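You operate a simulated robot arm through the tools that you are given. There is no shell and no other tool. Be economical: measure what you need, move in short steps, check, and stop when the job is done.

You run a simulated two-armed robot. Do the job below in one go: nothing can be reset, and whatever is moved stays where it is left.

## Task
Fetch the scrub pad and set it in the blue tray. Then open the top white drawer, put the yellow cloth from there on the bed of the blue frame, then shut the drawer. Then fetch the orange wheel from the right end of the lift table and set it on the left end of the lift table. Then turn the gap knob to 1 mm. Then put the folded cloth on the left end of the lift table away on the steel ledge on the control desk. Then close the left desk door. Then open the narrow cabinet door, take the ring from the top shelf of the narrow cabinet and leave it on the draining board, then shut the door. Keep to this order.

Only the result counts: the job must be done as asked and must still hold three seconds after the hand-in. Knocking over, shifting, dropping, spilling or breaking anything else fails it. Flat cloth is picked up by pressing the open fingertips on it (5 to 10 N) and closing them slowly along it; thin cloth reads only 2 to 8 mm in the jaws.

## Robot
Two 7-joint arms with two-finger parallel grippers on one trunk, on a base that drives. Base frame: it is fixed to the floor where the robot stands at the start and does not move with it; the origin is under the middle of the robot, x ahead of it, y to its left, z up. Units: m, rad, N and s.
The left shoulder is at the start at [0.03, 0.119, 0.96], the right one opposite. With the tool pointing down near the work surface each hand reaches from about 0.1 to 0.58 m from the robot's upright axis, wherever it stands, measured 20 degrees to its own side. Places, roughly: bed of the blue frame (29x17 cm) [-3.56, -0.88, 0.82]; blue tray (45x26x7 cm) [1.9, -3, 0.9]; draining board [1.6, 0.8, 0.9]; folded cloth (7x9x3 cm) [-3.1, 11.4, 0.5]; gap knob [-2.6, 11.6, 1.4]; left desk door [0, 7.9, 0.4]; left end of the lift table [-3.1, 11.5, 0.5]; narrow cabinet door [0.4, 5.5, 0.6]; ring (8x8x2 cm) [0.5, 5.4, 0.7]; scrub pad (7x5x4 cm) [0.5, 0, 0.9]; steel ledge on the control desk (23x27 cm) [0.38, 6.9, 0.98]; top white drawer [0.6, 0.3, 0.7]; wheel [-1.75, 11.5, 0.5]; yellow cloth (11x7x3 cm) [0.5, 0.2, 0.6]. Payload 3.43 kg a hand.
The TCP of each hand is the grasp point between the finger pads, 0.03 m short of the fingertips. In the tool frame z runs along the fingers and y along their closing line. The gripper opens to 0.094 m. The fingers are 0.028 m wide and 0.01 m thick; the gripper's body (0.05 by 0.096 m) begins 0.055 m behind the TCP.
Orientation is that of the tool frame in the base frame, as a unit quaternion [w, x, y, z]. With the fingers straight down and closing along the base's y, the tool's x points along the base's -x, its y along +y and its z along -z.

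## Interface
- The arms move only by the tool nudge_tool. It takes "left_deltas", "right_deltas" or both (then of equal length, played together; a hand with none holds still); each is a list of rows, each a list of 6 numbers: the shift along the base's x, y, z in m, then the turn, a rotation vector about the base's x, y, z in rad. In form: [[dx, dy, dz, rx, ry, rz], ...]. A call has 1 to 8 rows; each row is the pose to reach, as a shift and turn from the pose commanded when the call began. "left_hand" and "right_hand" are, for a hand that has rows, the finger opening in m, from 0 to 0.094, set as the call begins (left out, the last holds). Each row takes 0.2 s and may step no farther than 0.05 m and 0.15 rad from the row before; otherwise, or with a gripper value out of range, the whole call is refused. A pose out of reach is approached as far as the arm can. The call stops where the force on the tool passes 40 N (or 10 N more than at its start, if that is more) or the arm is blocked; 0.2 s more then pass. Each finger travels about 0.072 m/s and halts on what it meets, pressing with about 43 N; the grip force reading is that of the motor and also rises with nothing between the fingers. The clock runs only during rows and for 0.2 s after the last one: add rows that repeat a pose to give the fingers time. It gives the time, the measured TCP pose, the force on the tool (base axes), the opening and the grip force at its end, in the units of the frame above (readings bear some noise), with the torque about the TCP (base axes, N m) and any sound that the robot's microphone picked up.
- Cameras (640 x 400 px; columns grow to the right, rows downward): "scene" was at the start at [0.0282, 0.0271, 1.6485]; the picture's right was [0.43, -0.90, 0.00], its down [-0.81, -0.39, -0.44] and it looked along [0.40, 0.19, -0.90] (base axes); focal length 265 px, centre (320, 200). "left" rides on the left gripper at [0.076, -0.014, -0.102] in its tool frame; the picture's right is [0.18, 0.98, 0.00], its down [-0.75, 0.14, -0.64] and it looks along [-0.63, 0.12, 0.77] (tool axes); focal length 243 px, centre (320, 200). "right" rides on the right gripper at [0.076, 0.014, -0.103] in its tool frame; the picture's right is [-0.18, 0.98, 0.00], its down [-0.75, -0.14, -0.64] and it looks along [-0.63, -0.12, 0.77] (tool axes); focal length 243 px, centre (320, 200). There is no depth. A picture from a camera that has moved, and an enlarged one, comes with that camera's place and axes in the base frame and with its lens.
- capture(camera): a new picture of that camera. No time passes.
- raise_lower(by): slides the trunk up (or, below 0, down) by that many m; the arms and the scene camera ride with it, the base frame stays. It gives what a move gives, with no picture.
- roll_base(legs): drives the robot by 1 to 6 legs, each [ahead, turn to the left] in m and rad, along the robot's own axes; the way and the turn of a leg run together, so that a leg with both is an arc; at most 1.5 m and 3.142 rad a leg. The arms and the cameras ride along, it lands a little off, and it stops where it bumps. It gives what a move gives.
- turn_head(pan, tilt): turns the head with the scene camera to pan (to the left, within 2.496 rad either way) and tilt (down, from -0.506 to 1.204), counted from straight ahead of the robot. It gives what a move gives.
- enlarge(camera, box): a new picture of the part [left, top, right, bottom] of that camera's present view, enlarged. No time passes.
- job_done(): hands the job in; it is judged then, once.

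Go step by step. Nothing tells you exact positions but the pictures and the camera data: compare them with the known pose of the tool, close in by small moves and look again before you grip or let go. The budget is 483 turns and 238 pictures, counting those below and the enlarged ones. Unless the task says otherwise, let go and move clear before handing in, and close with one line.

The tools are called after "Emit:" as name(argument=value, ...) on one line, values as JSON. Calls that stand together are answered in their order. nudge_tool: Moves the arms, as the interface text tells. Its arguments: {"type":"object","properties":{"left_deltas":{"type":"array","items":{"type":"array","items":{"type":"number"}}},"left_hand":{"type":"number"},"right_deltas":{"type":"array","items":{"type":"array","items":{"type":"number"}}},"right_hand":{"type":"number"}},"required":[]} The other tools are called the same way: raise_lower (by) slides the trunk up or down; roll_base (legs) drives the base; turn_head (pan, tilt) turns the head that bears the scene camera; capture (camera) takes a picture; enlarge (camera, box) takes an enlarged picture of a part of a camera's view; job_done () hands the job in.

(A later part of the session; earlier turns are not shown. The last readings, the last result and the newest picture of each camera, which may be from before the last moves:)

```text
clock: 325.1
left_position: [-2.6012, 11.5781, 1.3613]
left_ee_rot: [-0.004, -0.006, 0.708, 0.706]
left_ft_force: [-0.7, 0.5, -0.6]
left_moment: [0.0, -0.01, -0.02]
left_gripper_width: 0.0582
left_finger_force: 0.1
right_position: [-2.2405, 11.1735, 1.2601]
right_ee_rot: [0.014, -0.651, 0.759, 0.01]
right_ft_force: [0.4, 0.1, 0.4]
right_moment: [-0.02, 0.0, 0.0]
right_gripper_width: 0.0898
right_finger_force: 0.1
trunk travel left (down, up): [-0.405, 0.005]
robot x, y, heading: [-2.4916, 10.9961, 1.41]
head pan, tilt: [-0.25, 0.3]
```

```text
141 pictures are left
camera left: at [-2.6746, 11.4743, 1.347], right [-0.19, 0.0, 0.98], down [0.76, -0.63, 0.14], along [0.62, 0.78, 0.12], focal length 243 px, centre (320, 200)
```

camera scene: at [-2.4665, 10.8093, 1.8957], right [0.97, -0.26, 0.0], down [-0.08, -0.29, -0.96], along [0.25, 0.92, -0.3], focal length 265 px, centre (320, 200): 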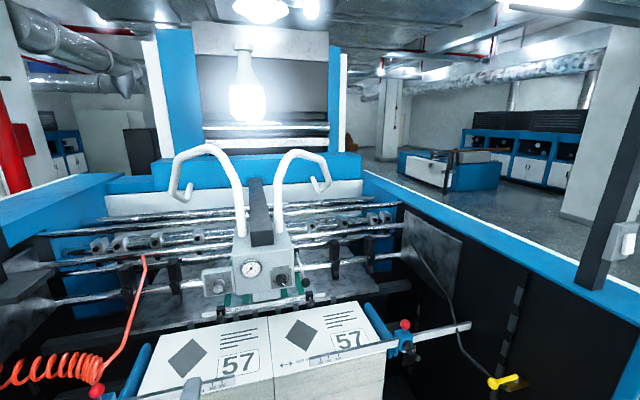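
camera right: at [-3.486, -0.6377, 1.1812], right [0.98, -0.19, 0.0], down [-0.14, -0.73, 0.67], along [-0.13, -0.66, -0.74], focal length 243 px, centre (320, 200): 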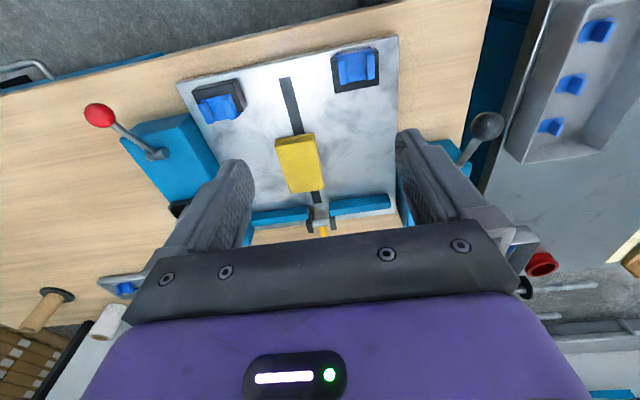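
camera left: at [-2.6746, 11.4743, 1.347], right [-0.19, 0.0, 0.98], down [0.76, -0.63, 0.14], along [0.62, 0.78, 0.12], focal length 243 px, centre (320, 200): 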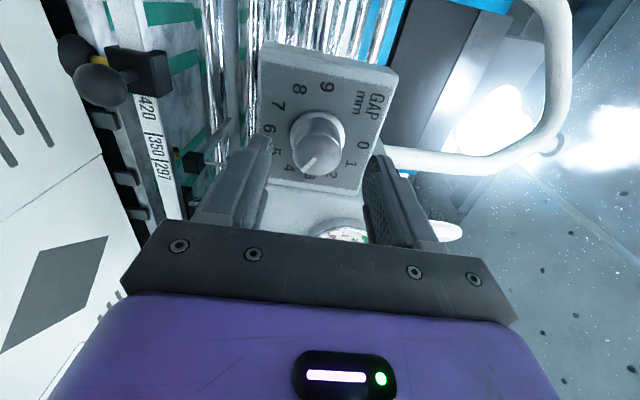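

Aligned. A further 3 cm forward, then close.

Emit:
nudge_tool(left_deltas=[[0.001, 0.015, 0, 0, 0, 0], [0.002, 0.03, 0, 0, 0, 0]])

Emit:
capture(camera="left")

```text
clock: 325.7
left_position: [-2.5971, 11.6067, 1.3631]
left_ee_rot: [-0.005, -0.006, 0.707, 0.707]
left_ft_force: [-0.3, 0.0, -0.3]
left_moment: [0.03, 0.0, 0.0]
left_gripper_width: 0.058
left_finger_force: 0.1
right_position: [-2.2414, 11.1726, 1.2594]
right_ee_rot: [0.015, -0.652, 0.758, 0.011]
right_ft_force: [-0.3, 0.1, 0.7]
right_moment: [0.0, 0.0, 0.0]
right_gripper_width: 0.0898
right_finger_force: 0.1
trunk travel left (down, up): [-0.405, 0.005]
robot x, y, heading: [-2.4885, 10.9944, 1.414]
head pan, tilt: [-0.25, 0.3]
```

```text
140 pictures are left
camera left: at [-2.6716, 11.5033, 1.3481], right [-0.19, 0.0, 0.98], down [0.76, -0.63, 0.14], along [0.62, 0.78, 0.12], focal length 243 px, centre (320, 200)
```

left: 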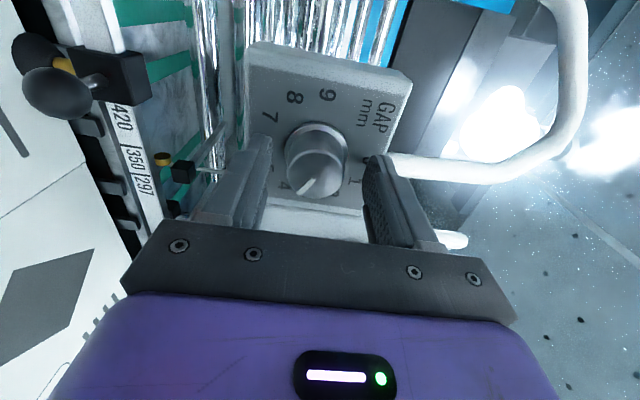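

Emit:
nudge_tool(left_hand=0.02, left_deltas=[[0, 0, 0, 0, 0, 0], [0, 0, 0, 0, 0, 0], [0, 0, 0, 0, 0, 0]])

Emit:
enlarge(camera="left", box=[220, 40, 440, 240])

```text
clock: 326.5
left_position: [-2.597, 11.6064, 1.3599]
left_ee_rot: [-0.004, -0.005, 0.71, 0.705]
left_ft_force: [2.5, -9.6, -17.8]
left_moment: [-0.58, -0.04, -0.1]
left_gripper_width: 0.0332
left_finger_force: 44.5
right_position: [-2.2405, 11.1716, 1.2596]
right_ee_rot: [0.015, -0.651, 0.759, 0.01]
right_ft_force: [0.2, -0.8, 0.5]
right_moment: [-0.01, -0.04, 0.0]
right_gripper_width: 0.0901
right_finger_force: 0.1
trunk travel left (down, up): [-0.405, 0.005]
robot x, y, heading: [-2.4905, 10.9937, 1.409]
head pan, tilt: [-0.25, 0.3]
```

```text
2.00 times, centred on (330, 140) of left
camera zoom: at [-2.6713, 11.5022, 1.3462], right [-0.19, 0.01, 0.98], down [0.76, -0.63, 0.15], along [0.62, 0.78, 0.11], focal length 485 px, centre (300, 320)
```

zoom: 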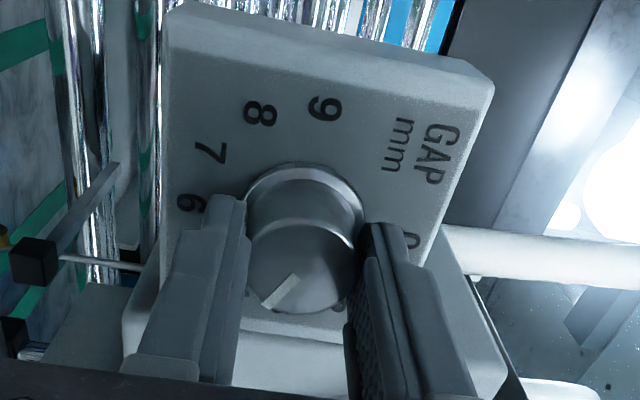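

Knob gripped (33 mm). Turning counter-clockwise step by step.

Emit:
nudge_tool(left_deltas=[[0, 0, 0, 0, -0.13, 0], [0, 0, 0, 0, -0.26, 0], [0, 0, 0, 0, -0.39, 0], [0, 0, 0, 0, -0.52, 0], [0, 0, 0, 0, -0.65, 0], [0, 0, 0, 0, -0.78, 0]])

Emit:
enlarge(camera="left", box=[220, 40, 440, 240])

```text
clock: 327.9
left_position: [-2.5973, 11.6057, 1.3616]
left_ee_rot: [0.264, -0.276, 0.656, 0.65]
left_ft_force: [1.5, -10.0, -16.1]
left_moment: [-0.68, -0.03, -0.04]
left_gripper_width: 0.0333
left_finger_force: 44.8
right_position: [-2.2404, 11.1731, 1.2604]
right_ee_rot: [0.015, -0.651, 0.759, 0.011]
right_ft_force: [-0.9, -0.4, -0.3]
right_moment: [0.0, -0.02, -0.03]
right_gripper_width: 0.0901
right_finger_force: 0.1
trunk travel left (down, up): [-0.405, 0.005]
robot x, y, heading: [-2.4909, 10.9942, 1.412]
head pan, tilt: [-0.25, 0.3]
```

```text
2.00 times, centred on (330, 140) of left
camera zoom: at [-2.64, 11.5021, 1.2989], right [-0.82, 0.0, 0.57], down [0.44, -0.63, 0.64], along [0.36, 0.78, 0.52], focal length 485 px, centre (300, 320)
```

zoom: 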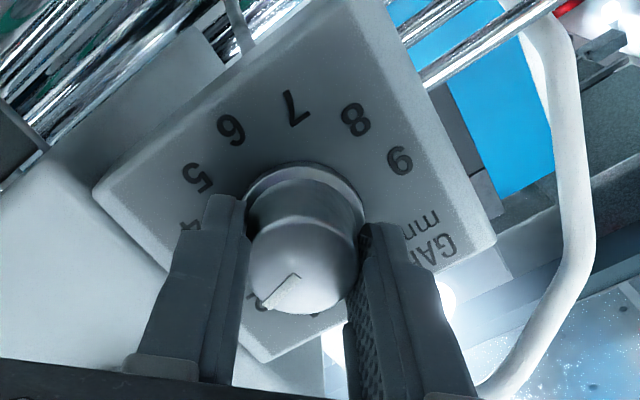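

The knob turns with the hand. Another 45°.

Emit:
nudge_tool(left_deltas=[[0, 0, 0, 0, -0.13, 0], [0, 0, 0, 0, -0.26, 0], [0, 0, 0, 0, -0.39, 0], [0, 0, 0, 0, -0.52, 0], [0, 0, 0, 0, -0.65, 0], [0, 0, 0, 0, -0.785, 0]])

Emit:
enlarge(camera="left", box=[220, 40, 440, 240])

Emit:
turn_head(pan=0.1, tilt=0.5)

Emit:
enlarge(camera="scene", box=[200, 180, 360, 300])

```text
clock: 329.3
left_position: [-2.5989, 11.6063, 1.3626]
left_ee_rot: [-0.496, 0.503, -0.503, -0.498]
left_ft_force: [-5.7, -4.4, -3.2]
left_moment: [-1.23, -0.02, 0.31]
left_gripper_width: 0.0332
left_finger_force: 44.8
right_position: [-2.242, 11.1726, 1.2601]
right_ee_rot: [0.015, -0.652, 0.758, 0.011]
right_ft_force: [0.4, 0.0, -0.1]
right_moment: [-0.02, -0.01, 0.0]
right_gripper_width: 0.0898
right_finger_force: 0.1
trunk travel left (down, up): [-0.405, 0.005]
robot x, y, heading: [-2.4897, 10.9946, 1.409]
head pan, tilt: [-0.25, 0.3]
```

```text
2.00 times, centred on (330, 140) of left
camera zoom: at [-2.5848, 11.5025, 1.2872], right [-0.98, 0.0, -0.18], down [-0.14, -0.63, 0.76], along [-0.12, 0.77, 0.62], focal length 485 px, centre (300, 320)
```

zoom: 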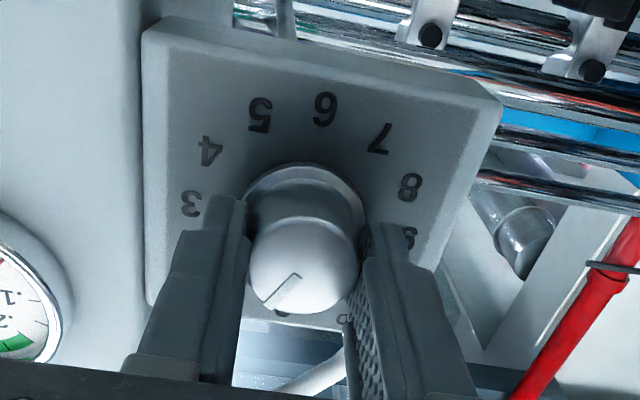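

```text
clock: 330.1
left_position: [-2.5988, 11.6054, 1.3618]
left_ee_rot: [0.496, -0.502, 0.504, 0.498]
left_ft_force: [-7.7, -0.9, 2.0]
left_moment: [0.12, -0.01, 0.51]
left_gripper_width: 0.0331
left_finger_force: 45.1
right_position: [-2.242, 11.172, 1.2613]
right_ee_rot: [0.015, -0.651, 0.759, 0.011]
right_ft_force: [-0.2, 0.0, 0.1]
right_moment: [0.01, 0.0, -0.04]
right_gripper_width: 0.0903
right_finger_force: 0.0
trunk travel left (down, up): [-0.405, 0.005]
robot x, y, heading: [-2.4892, 10.9895, 1.408]
head pan, tilt: [0.099, 0.499]
```

```text
3.33 times, centred on (280, 240) of scene
camera zoom: at [-2.4894, 11.054, 1.8774], right [1.0, -0.06, 0.0], down [-0.03, -0.48, -0.88], along [0.05, 0.88, -0.48], focal length 882 px, centre (453, 67)
```

zoom: 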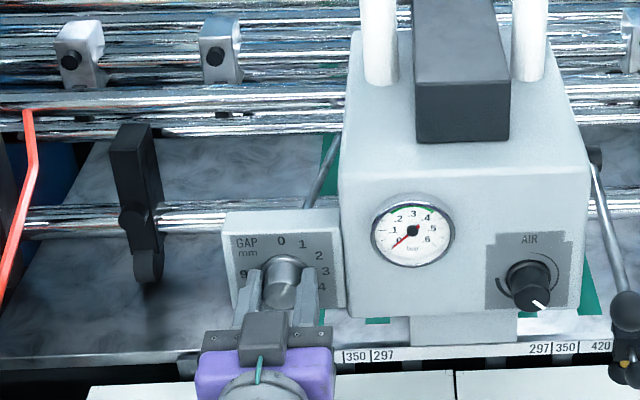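

The mark computes to about 29–30° clockwise from top: exactly 1. Opening slightly and backing straight out.

Emit:
nudge_tool(left_hand=0.05, left_deltas=[[0, 0, 0, 0, 0, 0], [0, 0, 0, 0, 0, 0]])

Emit:
nudge_tool(left_deltas=[[0, -0.02, 0, 0, 0, 0], [0, -0.05, 0, 0, 0, 0], [0, -0.09, 0, 0, 0, 0], [0, -0.13, 0, 0, 0, 0]])

Emit:
enlarge(camera="scene", box=[240, 220, 320, 270])

```text
clock: 330.7
left_position: [-2.5972, 11.6062, 1.3622]
left_ee_rot: [0.496, -0.502, 0.506, 0.496]
left_ft_force: [-1.3, 0.3, -0.4]
left_moment: [0.03, 0.01, 0.02]
left_gripper_width: 0.0502
left_finger_force: 0.1
right_position: [-2.2411, 11.1728, 1.2609]
right_ee_rot: [0.016, -0.651, 0.759, 0.011]
right_ft_force: [0.7, -0.1, -0.5]
right_moment: [0.03, -0.02, -0.01]
right_gripper_width: 0.0899
right_finger_force: 0.1
trunk travel left (down, up): [-0.405, 0.005]
robot x, y, heading: [-2.4902, 10.9931, 1.407]
head pan, tilt: [0.099, 0.499]
```

```text
clock: 331.7
left_position: [-2.5958, 11.4794, 1.3636]
left_ee_rot: [0.496, -0.502, 0.505, 0.496]
left_ft_force: [0.1, -0.9, -0.1]
left_moment: [-0.03, 0.02, 0.03]
left_gripper_width: 0.0499
left_finger_force: 0.0
left hand out of reach, approached as far as the arm can: row 4
right_position: [-2.2417, 11.1708, 1.2602]
right_ee_rot: [0.015, -0.652, 0.758, 0.011]
right_ft_force: [-0.1, -0.4, -1.5]
right_moment: [0.03, 0.0, 0.01]
right_gripper_width: 0.0901
right_finger_force: 0.1
trunk travel left (down, up): [-0.405, 0.005]
robot x, y, heading: [-2.4905, 10.9943, 1.415]
head pan, tilt: [0.099, 0.499]
```

```text
8.00 times, centred on (280, 245) of scene
camera zoom: at [-2.4867, 11.0531, 1.8774], right [1.0, -0.06, 0.0], down [-0.03, -0.48, -0.88], along [0.05, 0.88, -0.48], focal length 2118 px, centre (640, -160)
```

zoom: 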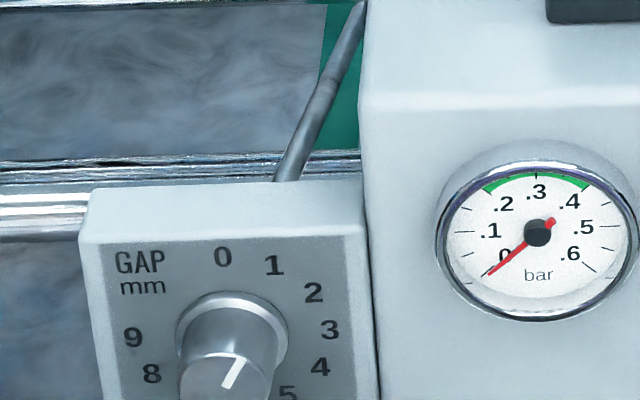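

The pointer now sits at 1. Next the folded cloth (centre ≈ (−3.12, 11.386)): I'll back off, fold the left hand down and tuck it, and plan the pick with the right hand.

Emit:
roll_base(legs=[[-0.35, 0]])

Emit:
nudge_tool(left_deltas=[[-0.01, -0.02, -0.01, -0.1411, 0.0114, -0.0112], [-0.02, -0.04, -0.02, -0.2822, 0.0228, -0.0224], [-0.03, -0.06, -0.03, -0.4233, 0.0342, -0.0336], [-0.04, -0.07, -0.04, -0.5644, 0.0456, -0.0448], [-0.05, -0.08, -0.05, -0.7055, 0.057, -0.056], [-0.06, -0.09, -0.06, -0.8466, 0.0684, -0.0672], [-0.07, -0.1, -0.07, -0.9877, 0.0798, -0.0784], [-0.08, -0.11, -0.08, -1.1288, 0.0912, -0.0896]])

Emit:
nudge_tool(left_deltas=[[-0.01, -0.02, -0.01, -0.1411, 0.0114, -0.0112], [-0.025, -0.04, -0.02, -0.2822, 0.0228, -0.0224], [-0.04, -0.06, -0.03, -0.4233, 0.0342, -0.0336], [-0.05, -0.08, -0.04, -0.4233, 0.0342, -0.0336]])

```text
clock: 334.0
left_position: [-2.6519, 11.1315, 1.3631]
left_ee_rot: [0.495, -0.502, 0.507, 0.495]
left_ft_force: [0.3, -0.7, 0.4]
left_moment: [0.0, 0.01, -0.03]
left_gripper_width: 0.05
left_finger_force: 0.0
right_position: [-2.2976, 10.8207, 1.2602]
right_ee_rot: [0.015, -0.651, 0.759, 0.01]
right_ft_force: [-0.4, 0.2, 0.4]
right_moment: [0.0, -0.03, -0.02]
right_gripper_width: 0.09
right_finger_force: 0.0
trunk travel left (down, up): [-0.405, 0.005]
robot x, y, heading: [-2.5469, 10.6414, 1.409]
head pan, tilt: [0.099, 0.499]
```

```text
clock: 335.8
left_position: [-2.731, 11.0216, 1.2838]
left_ee_rot: [0.149, -0.646, 0.734, 0.147]
left_ft_force: [0.0, 0.2, -0.3]
left_moment: [0.01, -0.01, -0.01]
left_gripper_width: 0.05
left_finger_force: 0.1
left hand out of reach, approached as far as the arm can: row 1, 2, 3, 4
right_position: [-2.2978, 10.8202, 1.26]
right_ee_rot: [0.015, -0.65, 0.76, 0.01]
right_ft_force: [0.7, -0.3, -0.2]
right_moment: [0.0, -0.04, 0.01]
right_gripper_width: 0.0899
right_finger_force: 0.1
trunk travel left (down, up): [-0.405, 0.005]
robot x, y, heading: [-2.5471, 10.6416, 1.405]
head pan, tilt: [0.099, 0.499]
```

```text
clock: 336.8
left_position: [-2.7814, 10.9388, 1.2444]
left_ee_rot: [0.0, -0.648, 0.762, -0.002]
left_ft_force: [-0.6, 0.1, -0.5]
left_moment: [0.03, 0.03, -0.01]
left_gripper_width: 0.0501
left_finger_force: 0.1
right_position: [-2.2989, 10.8184, 1.2598]
right_ee_rot: [0.015, -0.651, 0.759, 0.01]
right_ft_force: [1.1, -0.5, -1.0]
right_moment: [0.0, 0.01, -0.01]
right_gripper_width: 0.09
right_finger_force: 0.1
trunk travel left (down, up): [-0.405, 0.005]
robot x, y, heading: [-2.5461, 10.6446, 1.407]
head pan, tilt: [0.099, 0.499]
```

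Driving to a spot in line with the cloth, angled left, then lowering the trunk.

Emit:
roll_base(legs=[[0, 1.956], [0.396, 0], [0, -1.306]])

Emit:
raise_lower(by=-0.4)

Emit:
turn_head(pan=-0.1, tilt=0.75)

Emit:
capture(camera="scene")

```text
clock: 347.2
left_position: [-3.3105, 10.6576, 1.2441]
left_ee_rot: [-0.001, 0.855, -0.518, 0.002]
left_ft_force: [-0.5, 0.2, -1.3]
left_moment: [0.0, 0.0, -0.01]
left_gripper_width: 0.05
left_finger_force: 0.1
right_position: [-2.8512, 10.8507, 1.2601]
right_ee_rot: [-0.011, 0.857, -0.516, -0.015]
right_ft_force: [-0.7, -0.4, -1.4]
right_moment: [-0.02, -0.01, -0.02]
right_gripper_width: 0.0899
right_finger_force: 0.0
trunk travel left (down, up): [-0.405, 0.005]
robot x, y, heading: [-2.9436, 10.5584, 2.047]
head pan, tilt: [0.099, 0.499]
```

```text
clock: 351.1
left_position: [-3.31, 10.6573, 0.8461]
left_ee_rot: [-0.001, 0.856, -0.518, 0.002]
left_ft_force: [-0.2, -0.1, -0.3]
left_moment: [0.02, 0.03, 0.04]
left_gripper_width: 0.05
left_finger_force: 0.1
right_position: [-2.8509, 10.8512, 0.8595]
right_ee_rot: [-0.011, 0.857, -0.515, -0.014]
right_ft_force: [0.2, -0.5, -0.4]
right_moment: [-0.01, -0.01, -0.02]
right_gripper_width: 0.0897
right_finger_force: 0.1
trunk travel left (down, up): [-0.005, 0.405]
robot x, y, heading: [-2.9395, 10.5586, 2.048]
head pan, tilt: [0.099, 0.499]
```

```text
clock: 351.8
left_position: [-3.3102, 10.6573, 0.8455]
left_ee_rot: [-0.001, 0.855, -0.518, 0.001]
left_ft_force: [0.6, 0.0, -0.7]
left_moment: [0.02, -0.01, 0.01]
left_gripper_width: 0.0499
left_finger_force: 0.0
right_position: [-2.8518, 10.8511, 0.8596]
right_ee_rot: [-0.011, 0.857, -0.516, -0.015]
right_ft_force: [0.1, 0.5, 0.6]
right_moment: [-0.01, 0.0, 0.03]
right_gripper_width: 0.0899
right_finger_force: 0.2
trunk travel left (down, up): [-0.005, 0.405]
robot x, y, heading: [-2.9465, 10.5587, 2.053]
head pan, tilt: [-0.099, 0.75]
```

```text
134 pictures are left
camera scene: at [-2.9596, 10.609, 1.4554], right [0.93, 0.37, 0.0], down [0.25, -0.63, -0.73], along [-0.27, 0.68, -0.68], focal length 265 px, centre (320, 200)
```

scene: 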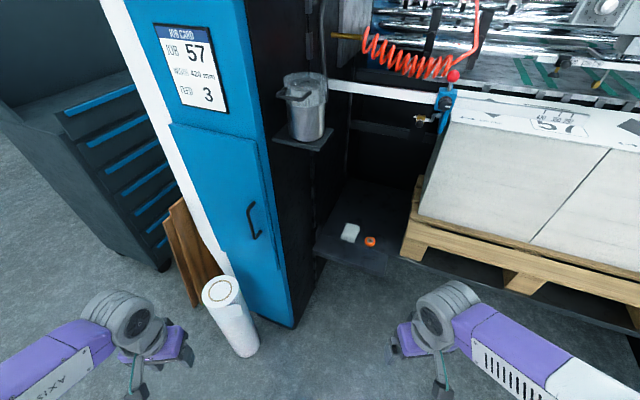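

Cloth and wheel both in view. Extending the right hand forward and aligning its jaws with x (opening 80 mm), short of the plate.

Emit:
nudge_tool(right_hand=0.082, right_deltas=[[-0.01, 0.03, -0.02, 0, 0, -0.08], [-0.025, 0.06, -0.04, 0, 0, -0.16], [-0.04, 0.09, -0.06, 0, 0, -0.24], [-0.06, 0.12, -0.08, 0, 0, -0.32], [-0.08, 0.15, -0.1, 0, 0, -0.4], [-0.09, 0.18, -0.12, 0, 0, -0.485], [-0.1, 0.21, -0.15, 0, 0, -0.485], [-0.115, 0.246, -0.17, 0, 0, -0.485]])

Emit:
capture(camera="right")

```text
clock: 353.6
left_position: [-3.3099, 10.6572, 0.8461]
left_ee_rot: [-0.001, 0.855, -0.518, 0.002]
left_ft_force: [0.4, -0.3, 0.4]
left_moment: [0.0, 0.03, 0.01]
left_gripper_width: 0.0499
left_finger_force: 0.0
right_position: [-2.967, 11.0977, 0.6893]
right_ee_rot: [-0.013, 0.708, -0.706, -0.012]
right_ft_force: [1.0, 0.2, 0.1]
right_moment: [-0.05, 0.03, -0.02]
right_gripper_width: 0.0824
right_finger_force: 0.0
trunk travel left (down, up): [-0.005, 0.405]
robot x, y, heading: [-2.9466, 10.5567, 2.048]
head pan, tilt: [-0.099, 0.75]
```

```text
133 pictures are left
camera right: at [-2.9811, 11.0171, 0.7891], right [-0.98, 0.18, 0.0], down [0.14, 0.73, 0.67], along [0.12, 0.66, -0.74], focal length 243 px, centre (320, 200)
```

right: 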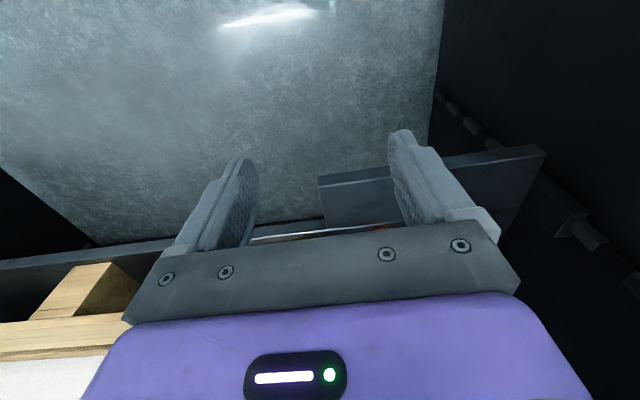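

Right hand set. Tucking the left hand further in before driving ahead 0.28 m.

Emit:
nudge_tool(left_deltas=[[0.03, -0.02, 0.03, 0, 0, 0], [0.06, -0.04, 0.06, 0, 0, 0], [0.09, -0.06, 0.08, 0, 0, 0], [0.1, -0.08, 0.1, 0, 0, 0]])

Emit:
roll_base(legs=[[0.28, 0]])

Emit:
capture(camera="right")

Emit:
capture(camera="scene")

```text
clock: 354.6
left_position: [-3.2113, 10.5757, 0.9448]
left_ee_rot: [-0.001, 0.855, -0.519, 0.001]
left_ft_force: [0.7, 0.0, 0.8]
left_moment: [-0.03, 0.0, -0.03]
left_gripper_width: 0.0501
left_finger_force: 0.0
right_position: [-2.9681, 11.097, 0.689]
right_ee_rot: [-0.014, 0.708, -0.706, -0.011]
right_ft_force: [0.2, -0.2, -0.4]
right_moment: [0.02, 0.0, 0.01]
right_gripper_width: 0.0817
right_finger_force: 0.0
trunk travel left (down, up): [-0.005, 0.405]
robot x, y, heading: [-2.9489, 10.5568, 2.051]
head pan, tilt: [-0.099, 0.75]
```

```text
clock: 356.6
left_position: [-3.3428, 10.8292, 0.9454]
left_ee_rot: [-0.002, 0.856, -0.516, 0.002]
left_ft_force: [0.1, 0.3, -0.5]
left_moment: [-0.03, 0.0, 0.0]
left_gripper_width: 0.0501
left_finger_force: 0.0
right_position: [-3.0996, 11.3476, 0.6894]
right_ee_rot: [-0.014, 0.71, -0.704, -0.012]
right_ft_force: [-0.1, -0.5, -0.7]
right_moment: [-0.01, 0.01, 0.0]
right_gripper_width: 0.0819
right_finger_force: 0.0
trunk travel left (down, up): [-0.005, 0.405]
robot x, y, heading: [-3.0775, 10.8123, 2.056]
head pan, tilt: [-0.099, 0.75]
```

```text
132 pictures are left
camera right: at [-3.1136, 11.2675, 0.7894], right [-0.98, 0.18, 0.0], down [0.13, 0.73, 0.67], along [0.12, 0.66, -0.74], focal length 243 px, centre (320, 200)
```

right: 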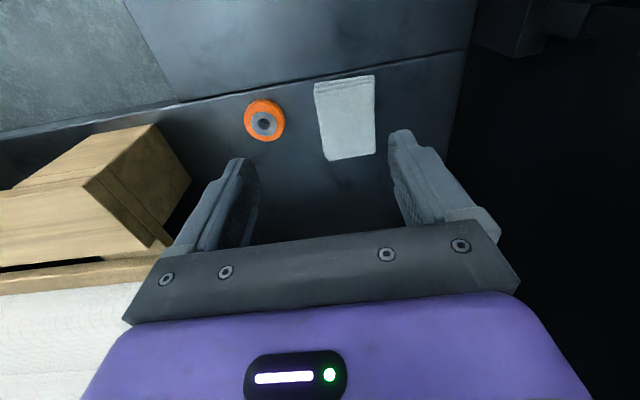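

```text
131 pictures are left
camera scene: at [-3.0911, 10.8605, 1.4553], right [0.93, 0.37, 0.0], down [0.26, -0.63, -0.73], along [-0.27, 0.68, -0.68], focal length 265 px, centre (320, 200)
```

scene: 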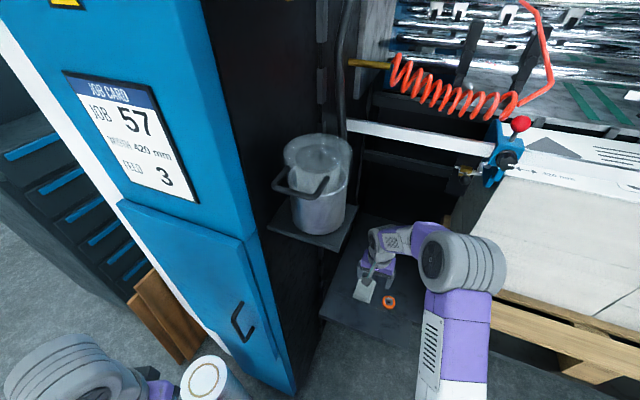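

Cloth centre at (−3.123, 11.384). A 4 cm base advance brings the hand over it.

Emit:
roll_base(legs=[[0.04, 0]])

Emit:
nudge_tool(right_deltas=[[-0.002, 0.004, -0.04, 0, 0, 0], [-0.003, 0.005, -0.08, 0, 0, 0]])

Emit:
capture(camera="right")

```text
clock: 357.5
left_position: [-3.3601, 10.8646, 0.9456]
left_ee_rot: [-0.001, 0.856, -0.517, 0.001]
left_ft_force: [-0.1, 0.4, 0.3]
left_moment: [-0.03, 0.0, -0.04]
left_gripper_width: 0.05
left_finger_force: 0.1
right_position: [-3.1181, 11.3823, 0.6896]
right_ee_rot: [-0.014, 0.709, -0.705, -0.012]
right_ft_force: [0.6, 0.2, -0.5]
right_moment: [-0.05, -0.01, 0.02]
right_gripper_width: 0.0821
right_finger_force: 0.0
trunk travel left (down, up): [-0.005, 0.405]
robot x, y, heading: [-3.0928, 10.8418, 2.056]
head pan, tilt: [-0.099, 0.75]
```

```text
clock: 358.1
left_position: [-3.3602, 10.8625, 0.9453]
left_ee_rot: [-0.001, 0.856, -0.516, 0.002]
left_ft_force: [0.1, -0.8, 0.5]
left_moment: [-0.02, -0.02, -0.02]
left_gripper_width: 0.0502
left_finger_force: 0.1
right_position: [-3.1214, 11.388, 0.6098]
right_ee_rot: [-0.014, 0.71, -0.704, -0.012]
right_ft_force: [0.4, 1.0, -0.8]
right_moment: [-0.02, -0.02, 0.01]
right_gripper_width: 0.082
right_finger_force: 0.1
trunk travel left (down, up): [-0.005, 0.405]
robot x, y, heading: [-3.0995, 10.8427, 2.05]
head pan, tilt: [-0.099, 0.75]
```

```text
130 pictures are left
camera right: at [-3.1342, 11.3076, 0.7098], right [-0.98, 0.18, 0.0], down [0.13, 0.73, 0.67], along [0.12, 0.66, -0.74], focal length 243 px, centre (320, 200)
```

right: 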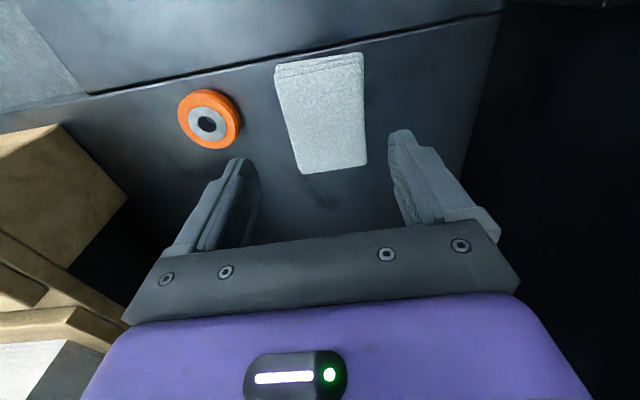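

Centred between cloth sides and clear of the wheel. Descending.

Emit:
nudge_tool(right_deltas=[[-0.001, -0.003, -0.03, 0, 0, 0], [-0.002, -0.004, -0.055, 0, 0, 0], [-0.002, -0.004, -0.068, 0, 0, 0]])

Emit:
capture(camera="right")

```text
clock: 358.9
left_position: [-3.3608, 10.8625, 0.9443]
left_ee_rot: [-0.001, 0.856, -0.517, 0.002]
left_ft_force: [-0.8, -0.6, -0.1]
left_moment: [0.0, 0.0, -0.02]
left_gripper_width: 0.0501
left_finger_force: 0.0
right_position: [-3.1233, 11.3833, 0.5413]
right_ee_rot: [-0.014, 0.71, -0.704, -0.012]
right_ft_force: [1.2, 0.7, 0.4]
right_moment: [0.0, 0.04, 0.02]
right_gripper_width: 0.0822
right_finger_force: 0.0
trunk travel left (down, up): [-0.005, 0.405]
robot x, y, heading: [-3.0905, 10.8434, 2.054]
head pan, tilt: [-0.099, 0.75]
```

```text
129 pictures are left
camera right: at [-3.1359, 11.3024, 0.6417], right [-0.98, 0.18, 0.0], down [0.13, 0.73, 0.67], along [0.12, 0.66, -0.74], focal length 243 px, centre (320, 200)
```

right: 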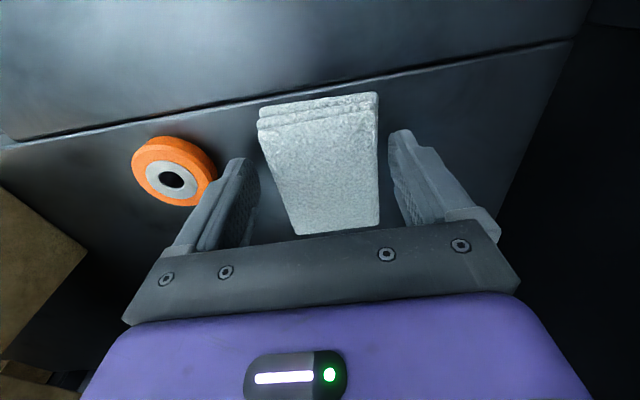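

Straddling it cleanly. Closing and lifting.

Emit:
nudge_tool(right_hand=0.025, right_deltas=[[0, 0, 0, 0, 0, 0], [0, 0, 0, 0, 0, 0], [0, 0, 0, 0, 0, 0], [0, 0, 0, 0, 0, 0]])

Emit:
nudge_tool(right_deltas=[[0, 0, 0.03, 0, 0, 0], [0, 0, 0.07, 0, 0, 0], [0, 0, 0.11, 0, 0, 0], [0.01, -0.03, 0.14, 0, 0, 0]])

Emit:
capture(camera="right")

```text
clock: 359.9
left_position: [-3.359, 10.8629, 0.9457]
left_ee_rot: [-0.001, 0.856, -0.517, 0.002]
left_ft_force: [-0.6, 0.4, -0.4]
left_moment: [-0.01, 0.02, -0.03]
left_gripper_width: 0.05
left_finger_force: 0.0
right_position: [-3.1229, 11.3827, 0.5434]
right_ee_rot: [-0.014, 0.709, -0.705, -0.011]
right_ft_force: [0.0, -0.7, -0.4]
right_moment: [0.0, -0.03, 0.02]
right_gripper_width: 0.0646
right_finger_force: 42.7
trunk travel left (down, up): [-0.005, 0.405]
robot x, y, heading: [-3.0922, 10.8465, 2.055]
head pan, tilt: [-0.099, 0.75]
```

```text
clock: 360.9
left_position: [-3.3605, 10.8626, 0.9455]
left_ee_rot: [-0.001, 0.856, -0.517, 0.001]
left_ft_force: [-0.5, -0.1, 0.3]
left_moment: [0.02, 0.0, -0.01]
left_gripper_width: 0.0498
left_finger_force: 0.0
right_position: [-3.114, 11.3544, 0.6822]
right_ee_rot: [-0.015, 0.71, -0.704, -0.012]
right_ft_force: [0.6, 0.2, -0.1]
right_moment: [-0.01, 0.0, -0.03]
right_gripper_width: 0.0646
right_finger_force: 43.3
trunk travel left (down, up): [-0.005, 0.405]
robot x, y, heading: [-3.0984, 10.8454, 2.056]
head pan, tilt: [-0.099, 0.75]
```

```text
128 pictures are left
camera right: at [-3.1263, 11.2739, 0.7819], right [-0.98, 0.18, 0.0], down [0.13, 0.73, 0.67], along [0.12, 0.66, -0.74], focal length 243 px, centre (320, 200)
```

right: 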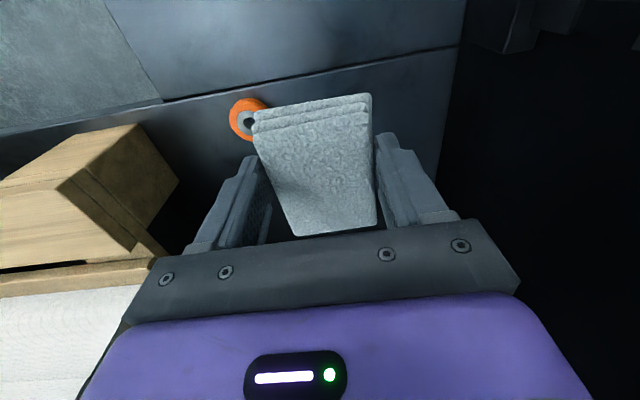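

Cloth held, wheel undisturbed. Backing away, raising the trunk and pulling the hand in, then driving to the control desk.

Emit:
roll_base(legs=[[-0.6, 0]])

Emit:
raise_lower(by=0.25)

Emit:
nudge_tool(right_deltas=[[0.01, -0.03, 0.03, 0, 0, 0.1], [0.02, -0.06, 0.06, 0, 0, 0.2], [0.03, -0.09, 0.09, 0, 0, 0.3], [0.04, -0.12, 0.12, 0, 0, 0.4], [0.05, -0.16, 0.15, 0, 0, 0.485]])

Emit:
roll_base(legs=[[0, -3.086], [1.5, 0], [1.5, 0], [0.7, 0], [0, 1.03]])

Emit:
turn_head(pan=0.0, tilt=0.45)

Emit:
capture(camera="scene")

```text
clock: 364.3
left_position: [-3.0803, 10.3325, 0.9451]
left_ee_rot: [-0.001, 0.858, -0.514, 0.002]
left_ft_force: [0.3, 0.2, -0.1]
left_moment: [0.01, -0.02, 0.02]
left_gripper_width: 0.0498
left_finger_force: 0.1
right_position: [-2.8376, 10.8267, 0.6818]
right_ee_rot: [-0.014, 0.712, -0.702, -0.012]
right_ft_force: [0.2, -0.8, -0.6]
right_moment: [0.04, 0.01, 0.01]
right_gripper_width: 0.0648
right_finger_force: 42.8
trunk travel left (down, up): [-0.005, 0.405]
robot x, y, heading: [-2.8141, 10.3116, 2.059]
head pan, tilt: [-0.099, 0.75]
```

```text
clock: 366.8
left_position: [-3.0806, 10.3327, 1.1951]
left_ee_rot: [-0.001, 0.858, -0.514, 0.003]
left_ft_force: [0.2, -0.2, -1.5]
left_moment: [0.03, -0.02, -0.02]
left_gripper_width: 0.0499
left_finger_force: 0.1
right_position: [-2.8373, 10.8276, 0.9315]
right_ee_rot: [-0.014, 0.712, -0.702, -0.012]
right_ft_force: [-0.3, -0.4, 0.9]
right_moment: [0.01, 0.0, 0.03]
right_gripper_width: 0.0651
right_finger_force: 43.3
trunk travel left (down, up): [-0.255, 0.155]
robot x, y, heading: [-2.8159, 10.3183, 2.06]
head pan, tilt: [-0.099, 0.75]
```

```text
refused: row 5 steps farther than a row can; nothing moved
```

```text
clock: 394.6
left_position: [-0.8611, 7.3191, 1.1963]
left_ee_rot: [-0.001, 0.013, 1.0, -0.002]
left_ft_force: [0.3, -0.2, 0.1]
left_moment: [0.01, -0.03, 0.01]
left_gripper_width: 0.0501
left_finger_force: 0.1
right_position: [-0.5537, 6.8632, 0.9319]
right_ee_rot: [0.017, 0.25, 0.968, -0.006]
right_ft_force: [0.6, 0.0, -0.3]
right_moment: [-0.03, 0.02, -0.03]
right_gripper_width: 0.0649
right_finger_force: 43.1
trunk travel left (down, up): [-0.255, 0.155]
robot x, y, heading: [-1.0093, 7.0947, -0.026]
head pan, tilt: [-0.099, 0.75]
```

```text
clock: 395.4
left_position: [-0.8622, 7.3187, 1.1958]
left_ee_rot: [-0.001, 0.013, 1.0, -0.001]
left_ft_force: [-0.5, 0.1, -0.9]
left_moment: [0.0, -0.02, -0.01]
left_gripper_width: 0.0498
left_finger_force: 0.0
right_position: [-0.5538, 6.8621, 0.9306]
right_ee_rot: [0.018, 0.249, 0.968, -0.007]
right_ft_force: [-0.2, -2.0, 0.3]
right_moment: [0.0, 0.01, 0.04]
right_gripper_width: 0.0647
right_finger_force: 42.6
trunk travel left (down, up): [-0.255, 0.155]
robot x, y, heading: [-1.0091, 7.0978, -0.027]
head pan, tilt: [0.0, 0.45]
```

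```text
127 pictures are left
camera scene: at [-0.9447, 7.0944, 1.7317], right [-0.03, -1.0, 0.0], down [-0.44, 0.01, -0.9], along [0.9, -0.03, -0.44], focal length 265 px, centre (320, 200)
```

scene: 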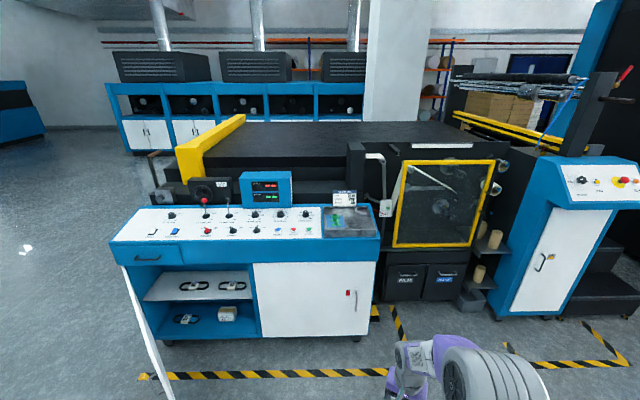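

The desk's steel ledge is at its right end (with a card and green things on it). Zooming.

Emit:
enlarge(camera="scene", box=[270, 180, 400, 270])

```text
4.44 times, centred on (335, 225) of scene
camera zoom: at [-0.9447, 7.0944, 1.7317], right [-0.03, -1.0, 0.0], down [-0.44, 0.01, -0.9], along [0.9, -0.03, -0.44], focal length 1177 px, centre (253, 89)
```

zoom: 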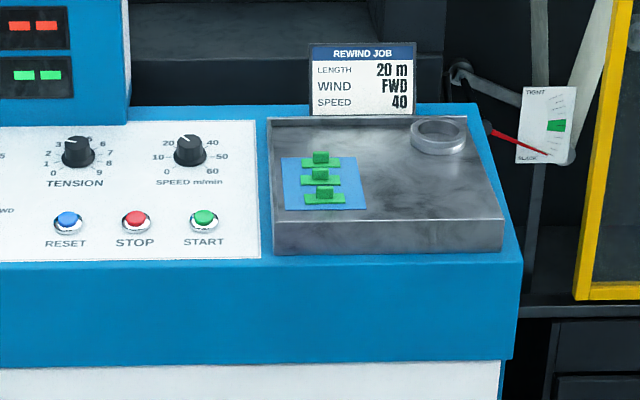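

Ledge spans x 0.23–0.50, y 6.76–7.03, z ≈0.98; free patch at its front right. I'll place the cloth near (0.315, 6.84). First raise and straighten the right hand, then drive up.

Emit:
nudge_tool(right_deltas=[[-0.01, 0, 0.04, 0, 0, 0.1], [-0.02, 0.0, 0.08, 0, 0, 0.2], [-0.03, 0, 0.12, 0, 0, 0.3], [-0.04, 0, 0.16, 0, 0, 0.4], [-0.05, 0, 0.2, 0, 0, 0.49], [-0.07, 0, 0.22, 0, 0, 0.49]])

Emit:
roll_base(legs=[[0, -0.04], [0.82, 0], [0, 0.066]])

Emit:
turn_head(pan=-0.2, tilt=0.8)

Emit:
capture(camera="scene")

Emit:
capture(camera="right")

```text
clock: 396.8
left_position: [-0.8629, 7.3184, 1.1959]
left_ee_rot: [0.0, 0.012, 1.0, -0.002]
left_ft_force: [-0.2, -0.7, 0.6]
left_moment: [0.04, -0.02, 0.04]
left_gripper_width: 0.0498
left_finger_force: 0.0
right_position: [-0.6273, 6.8649, 1.1535]
right_ee_rot: [0.018, 0.006, 1.0, -0.002]
right_ft_force: [-0.6, -0.4, 0.1]
right_moment: [0.01, 0.03, 0.0]
right_gripper_width: 0.0648
right_finger_force: 42.8
trunk travel left (down, up): [-0.255, 0.155]
robot x, y, heading: [-1.0089, 7.095, -0.031]
head pan, tilt: [0.0, 0.45]
```

```text
clock: 401.9
left_position: [-0.075, 7.2607, 1.1945]
left_ee_rot: [-0.001, 0.007, 1.0, -0.002]
left_ft_force: [-0.9, -0.6, 0.9]
left_moment: [-0.02, 0.0, 0.01]
left_gripper_width: 0.0503
left_finger_force: 0.1
right_position: [0.1676, 6.8098, 1.1521]
right_ee_rot: [0.019, 0.001, 1.0, -0.002]
right_ft_force: [-0.6, -0.1, 0.2]
right_moment: [-0.01, 0.0, -0.03]
right_gripper_width: 0.0649
right_finger_force: 42.5
trunk travel left (down, up): [-0.255, 0.155]
robot x, y, heading: [-0.2216, 7.0379, -0.013]
head pan, tilt: [0.0, 0.45]
```

```text
clock: 402.7
left_position: [-0.0752, 7.2614, 1.1953]
left_ee_rot: [-0.001, 0.007, 1.0, -0.002]
left_ft_force: [-0.6, -0.3, 0.1]
left_moment: [0.02, -0.02, 0.02]
left_gripper_width: 0.0501
left_finger_force: 0.2
right_position: [0.168, 6.8096, 1.1534]
right_ee_rot: [0.018, 0.0, 1.0, -0.001]
right_ft_force: [-0.9, -0.4, 0.5]
right_moment: [-0.01, 0.0, -0.01]
right_gripper_width: 0.0647
right_finger_force: 42.4
trunk travel left (down, up): [-0.255, 0.155]
robot x, y, heading: [-0.2163, 7.0351, -0.015]
head pan, tilt: [-0.201, 0.799]
```

```text
125 pictures are left
camera scene: at [-0.1677, 7.02, 1.7014], right [-0.21, -0.98, 0.0], down [-0.7, 0.15, -0.7], along [0.68, -0.15, -0.72], focal length 265 px, centre (320, 200)
```

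scene: 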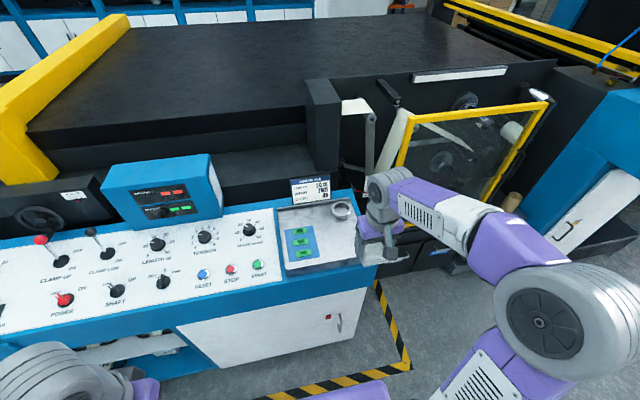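

```text
124 pictures are left
camera right: at [0.0887, 6.8238, 1.2524], right [0.19, 0.98, 0.0], down [0.73, -0.14, 0.67], along [0.66, -0.12, -0.74], focal length 243 px, centre (320, 200)
```

right: 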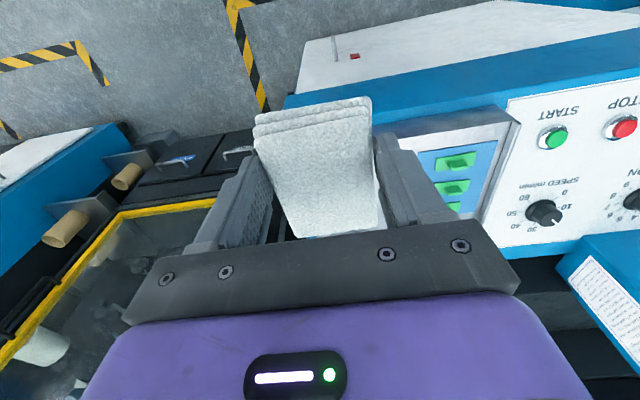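

Emit:
roll_base(legs=[[0.03, 0.015]])

Emit:
nudge_tool(right_deltas=[[0.04, 0.01, 0, 0, 0, 0], [0.08, 0.02, 0, 0, 0, 0], [0.115, 0.03, -0.01, 0, 0, 0], [0.115, 0.03, -0.05, 0, 0, 0]])

Emit:
capture(camera="right")

Emit:
enlarge(camera="scene", box=[250, 140, 430, 280])

```text
clock: 403.6
left_position: [-0.0473, 7.2615, 1.1956]
left_ee_rot: [-0.001, -0.002, 1.0, -0.002]
left_ft_force: [-0.1, -0.5, -0.1]
left_moment: [0.0, 0.06, 0.01]
left_gripper_width: 0.0501
left_finger_force: 0.0
right_position: [0.2017, 6.816, 1.1526]
right_ee_rot: [0.017, -0.007, 1.0, -0.001]
right_ft_force: [-0.3, -0.7, -1.1]
right_moment: [-0.02, 0.02, 0.03]
right_gripper_width: 0.0647
right_finger_force: 42.3
trunk travel left (down, up): [-0.255, 0.155]
robot x, y, heading: [-0.1876, 7.0359, -0.0]
head pan, tilt: [-0.201, 0.799]
```

```text
clock: 404.6
left_position: [-0.0488, 7.2624, 1.1959]
left_ee_rot: [-0.001, -0.001, 1.0, -0.002]
left_ft_force: [0.1, 0.1, -0.9]
left_moment: [0.06, 0.01, 0.01]
left_gripper_width: 0.0498
left_finger_force: 0.1
right_position: [0.3141, 6.8431, 1.1042]
right_ee_rot: [0.018, -0.007, 1.0, -0.001]
right_ft_force: [0.6, -0.3, -0.6]
right_moment: [0.04, 0.02, 0.02]
right_gripper_width: 0.0645
right_finger_force: 43.0
trunk travel left (down, up): [-0.255, 0.155]
robot x, y, heading: [-0.1896, 7.0384, -0.004]
head pan, tilt: [-0.201, 0.799]
```

```text
123 pictures are left
camera right: at [0.2353, 6.8565, 1.203], right [0.17, 0.99, 0.0], down [0.73, -0.13, 0.67], along [0.66, -0.11, -0.74], focal length 243 px, centre (320, 200)
```

right: 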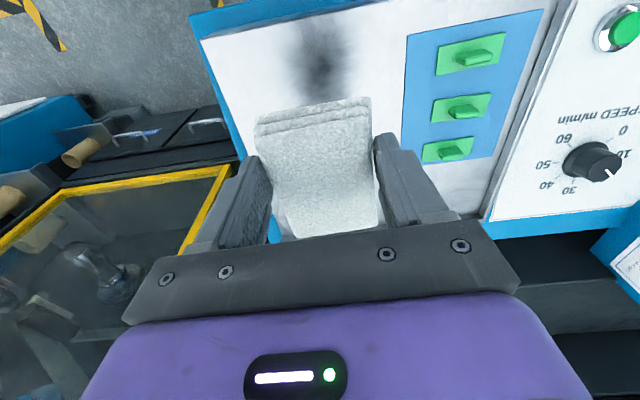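

```text
2.86 times, centred on (340, 210) of scene
camera zoom: at [-0.1376, 7.0199, 1.7013], right [-0.2, -0.98, 0.0], down [-0.7, 0.14, -0.7], along [0.68, -0.14, -0.72], focal length 756 px, centre (263, 171)
```

zoom: 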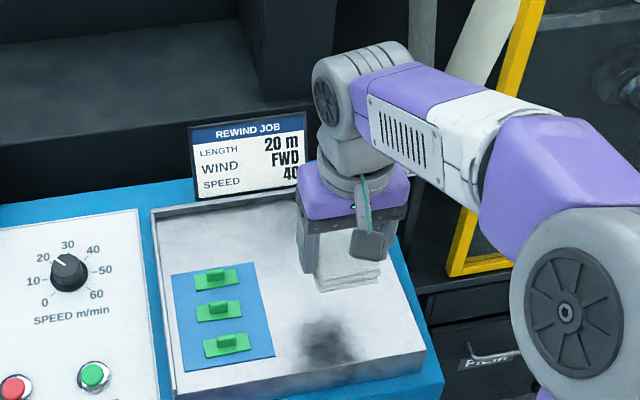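

Well placed between ring, mat and edge. Lowering to contact.

Emit:
nudge_tool(right_deltas=[[0, 0, -0.03, 0, 0, 0], [0, 0, -0.05, 0, 0, 0], [0, 0, -0.065, 0, 0, 0], [0, 0, -0.075, 0, 0, 0], [0, 0, -0.085, 0, 0, 0], [0, 0, -0.095, 0, 0, 0], [0, 0, -0.105, 0, 0, 0]])

Emit:
capture(camera="right")

```text
clock: 406.2
left_position: [-0.0494, 7.264, 1.195]
left_ee_rot: [0.0, -0.001, 1.0, -0.002]
left_ft_force: [0.1, 0.1, -0.2]
left_moment: [0.01, 0.08, 0.03]
left_gripper_width: 0.05
left_finger_force: 0.2
right_position: [0.3174, 6.8443, 1.0085]
right_ee_rot: [0.026, -0.005, 1.0, -0.001]
right_ft_force: [-9.8, -0.5, 22.3]
right_moment: [-0.09, 0.5, -0.04]
right_gripper_width: 0.0646
right_finger_force: 43.0
trunk travel left (down, up): [-0.255, 0.155]
robot x, y, heading: [-0.1887, 7.038, 0.0]
head pan, tilt: [-0.201, 0.799]
stopped in row 7 (right hand): the force on the tool passed its limit at 48 N (the readings are from after the stop); the commanded pose is now the measured one
```

```text
121 pictures are left
camera right: at [0.2372, 6.8579, 1.1071], right [0.17, 0.98, 0.01], down [0.72, -0.13, 0.68], along [0.67, -0.11, -0.73], focal length 243 px, centre (320, 200)
```

right: 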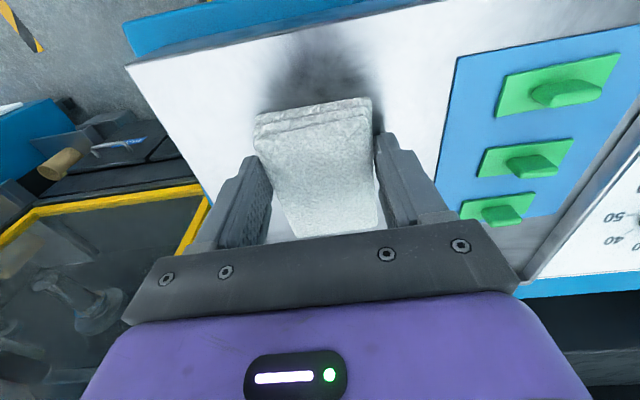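

On the ledge. Easing, opening moderately and rising.

Emit:
nudge_tool(right_deltas=[[0, 0, 0.002, 0, 0, 0], [0, 0, 0.002, 0, 0, 0]])

Emit:
nudge_tool(right_hand=0.082, right_deltas=[[0, 0, 0, 0, 0, 0], [0, 0, 0, 0, 0, 0]])

Emit:
nudge_tool(right_deltas=[[0, 0, 0.02, 0, 0, 0], [0, 0, 0.06, 0, 0, 0], [0, 0, 0.1, 0, 0, 0], [-0.03, 0, 0.14, 0, 0, 0], [-0.07, 0, 0.17, 0, 0, 0], [-0.11, 0.02, 0.19, 0, 0, 0]])

Emit:
capture(camera="right")

Emit:
enlarge(camera="scene", box=[250, 140, 430, 280])

```text
clock: 406.8
left_position: [-0.0498, 7.2639, 1.1955]
left_ee_rot: [0.0, -0.001, 1.0, -0.002]
left_ft_force: [-0.6, 0.4, -0.6]
left_moment: [0.02, 0.0, -0.01]
left_gripper_width: 0.0503
left_finger_force: 0.0
right_position: [0.3177, 6.8451, 1.0086]
right_ee_rot: [0.025, -0.006, 1.0, 0.0]
right_ft_force: [-1.9, -0.2, 11.2]
right_moment: [0.04, 0.06, -0.02]
right_gripper_width: 0.0643
right_finger_force: 42.8
trunk travel left (down, up): [-0.255, 0.155]
robot x, y, heading: [-0.1867, 7.0357, 0.001]
head pan, tilt: [-0.201, 0.799]
```

```text
clock: 407.4
left_position: [-0.0481, 7.263, 1.1952]
left_ee_rot: [0.0, 0.0, 1.0, -0.002]
left_ft_force: [-0.5, -0.1, 0.0]
left_moment: [0.02, -0.02, 0.02]
left_gripper_width: 0.0499
left_finger_force: 0.0
right_position: [0.3185, 6.8442, 1.0085]
right_ee_rot: [0.025, -0.006, 1.0, -0.001]
right_ft_force: [-0.4, 0.4, 0.3]
right_moment: [-0.01, -0.02, -0.01]
right_gripper_width: 0.082
right_finger_force: 0.2
trunk travel left (down, up): [-0.255, 0.155]
robot x, y, heading: [-0.1898, 7.0381, -0.004]
head pan, tilt: [-0.201, 0.799]
```

```text
clock: 408.8
left_position: [-0.0489, 7.2616, 1.1947]
left_ee_rot: [0.001, -0.001, 1.0, -0.002]
left_ft_force: [-0.8, 1.1, -0.5]
left_moment: [-0.01, -0.02, 0.03]
left_gripper_width: 0.05
left_finger_force: 0.0
right_position: [0.2068, 6.8627, 1.2005]
right_ee_rot: [0.025, -0.006, 1.0, -0.002]
right_ft_force: [0.3, 0.6, -0.3]
right_moment: [-0.02, -0.03, 0.0]
right_gripper_width: 0.0822
right_finger_force: 0.2
trunk travel left (down, up): [-0.255, 0.155]
robot x, y, heading: [-0.1892, 7.0379, 0.001]
head pan, tilt: [-0.201, 0.799]
```

```text
120 pictures are left
camera right: at [0.126, 6.8763, 1.2985], right [0.17, 0.99, 0.01], down [0.72, -0.13, 0.68], along [0.67, -0.11, -0.73], focal length 243 px, centre (320, 200)
```

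right: 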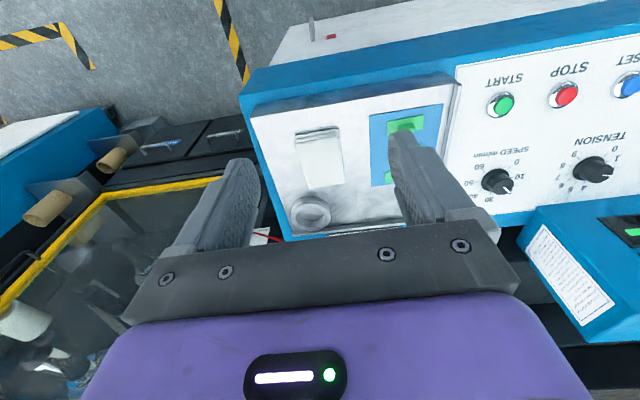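

```text
2.86 times, centred on (340, 210) of scene
camera zoom: at [-0.1396, 7.0212, 1.7014], right [-0.2, -0.98, 0.0], down [-0.7, 0.14, -0.7], along [0.68, -0.14, -0.72], focal length 756 px, centre (263, 171)
```

zoom: 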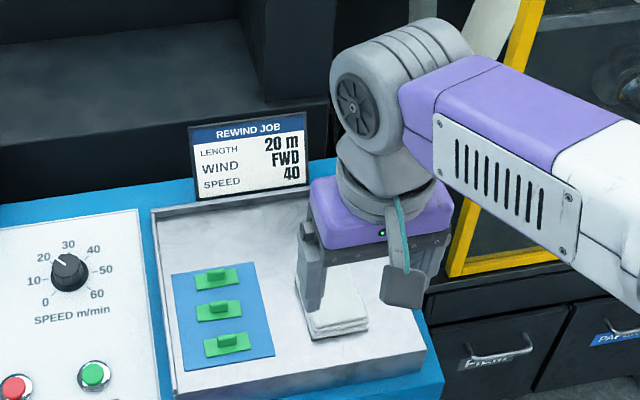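

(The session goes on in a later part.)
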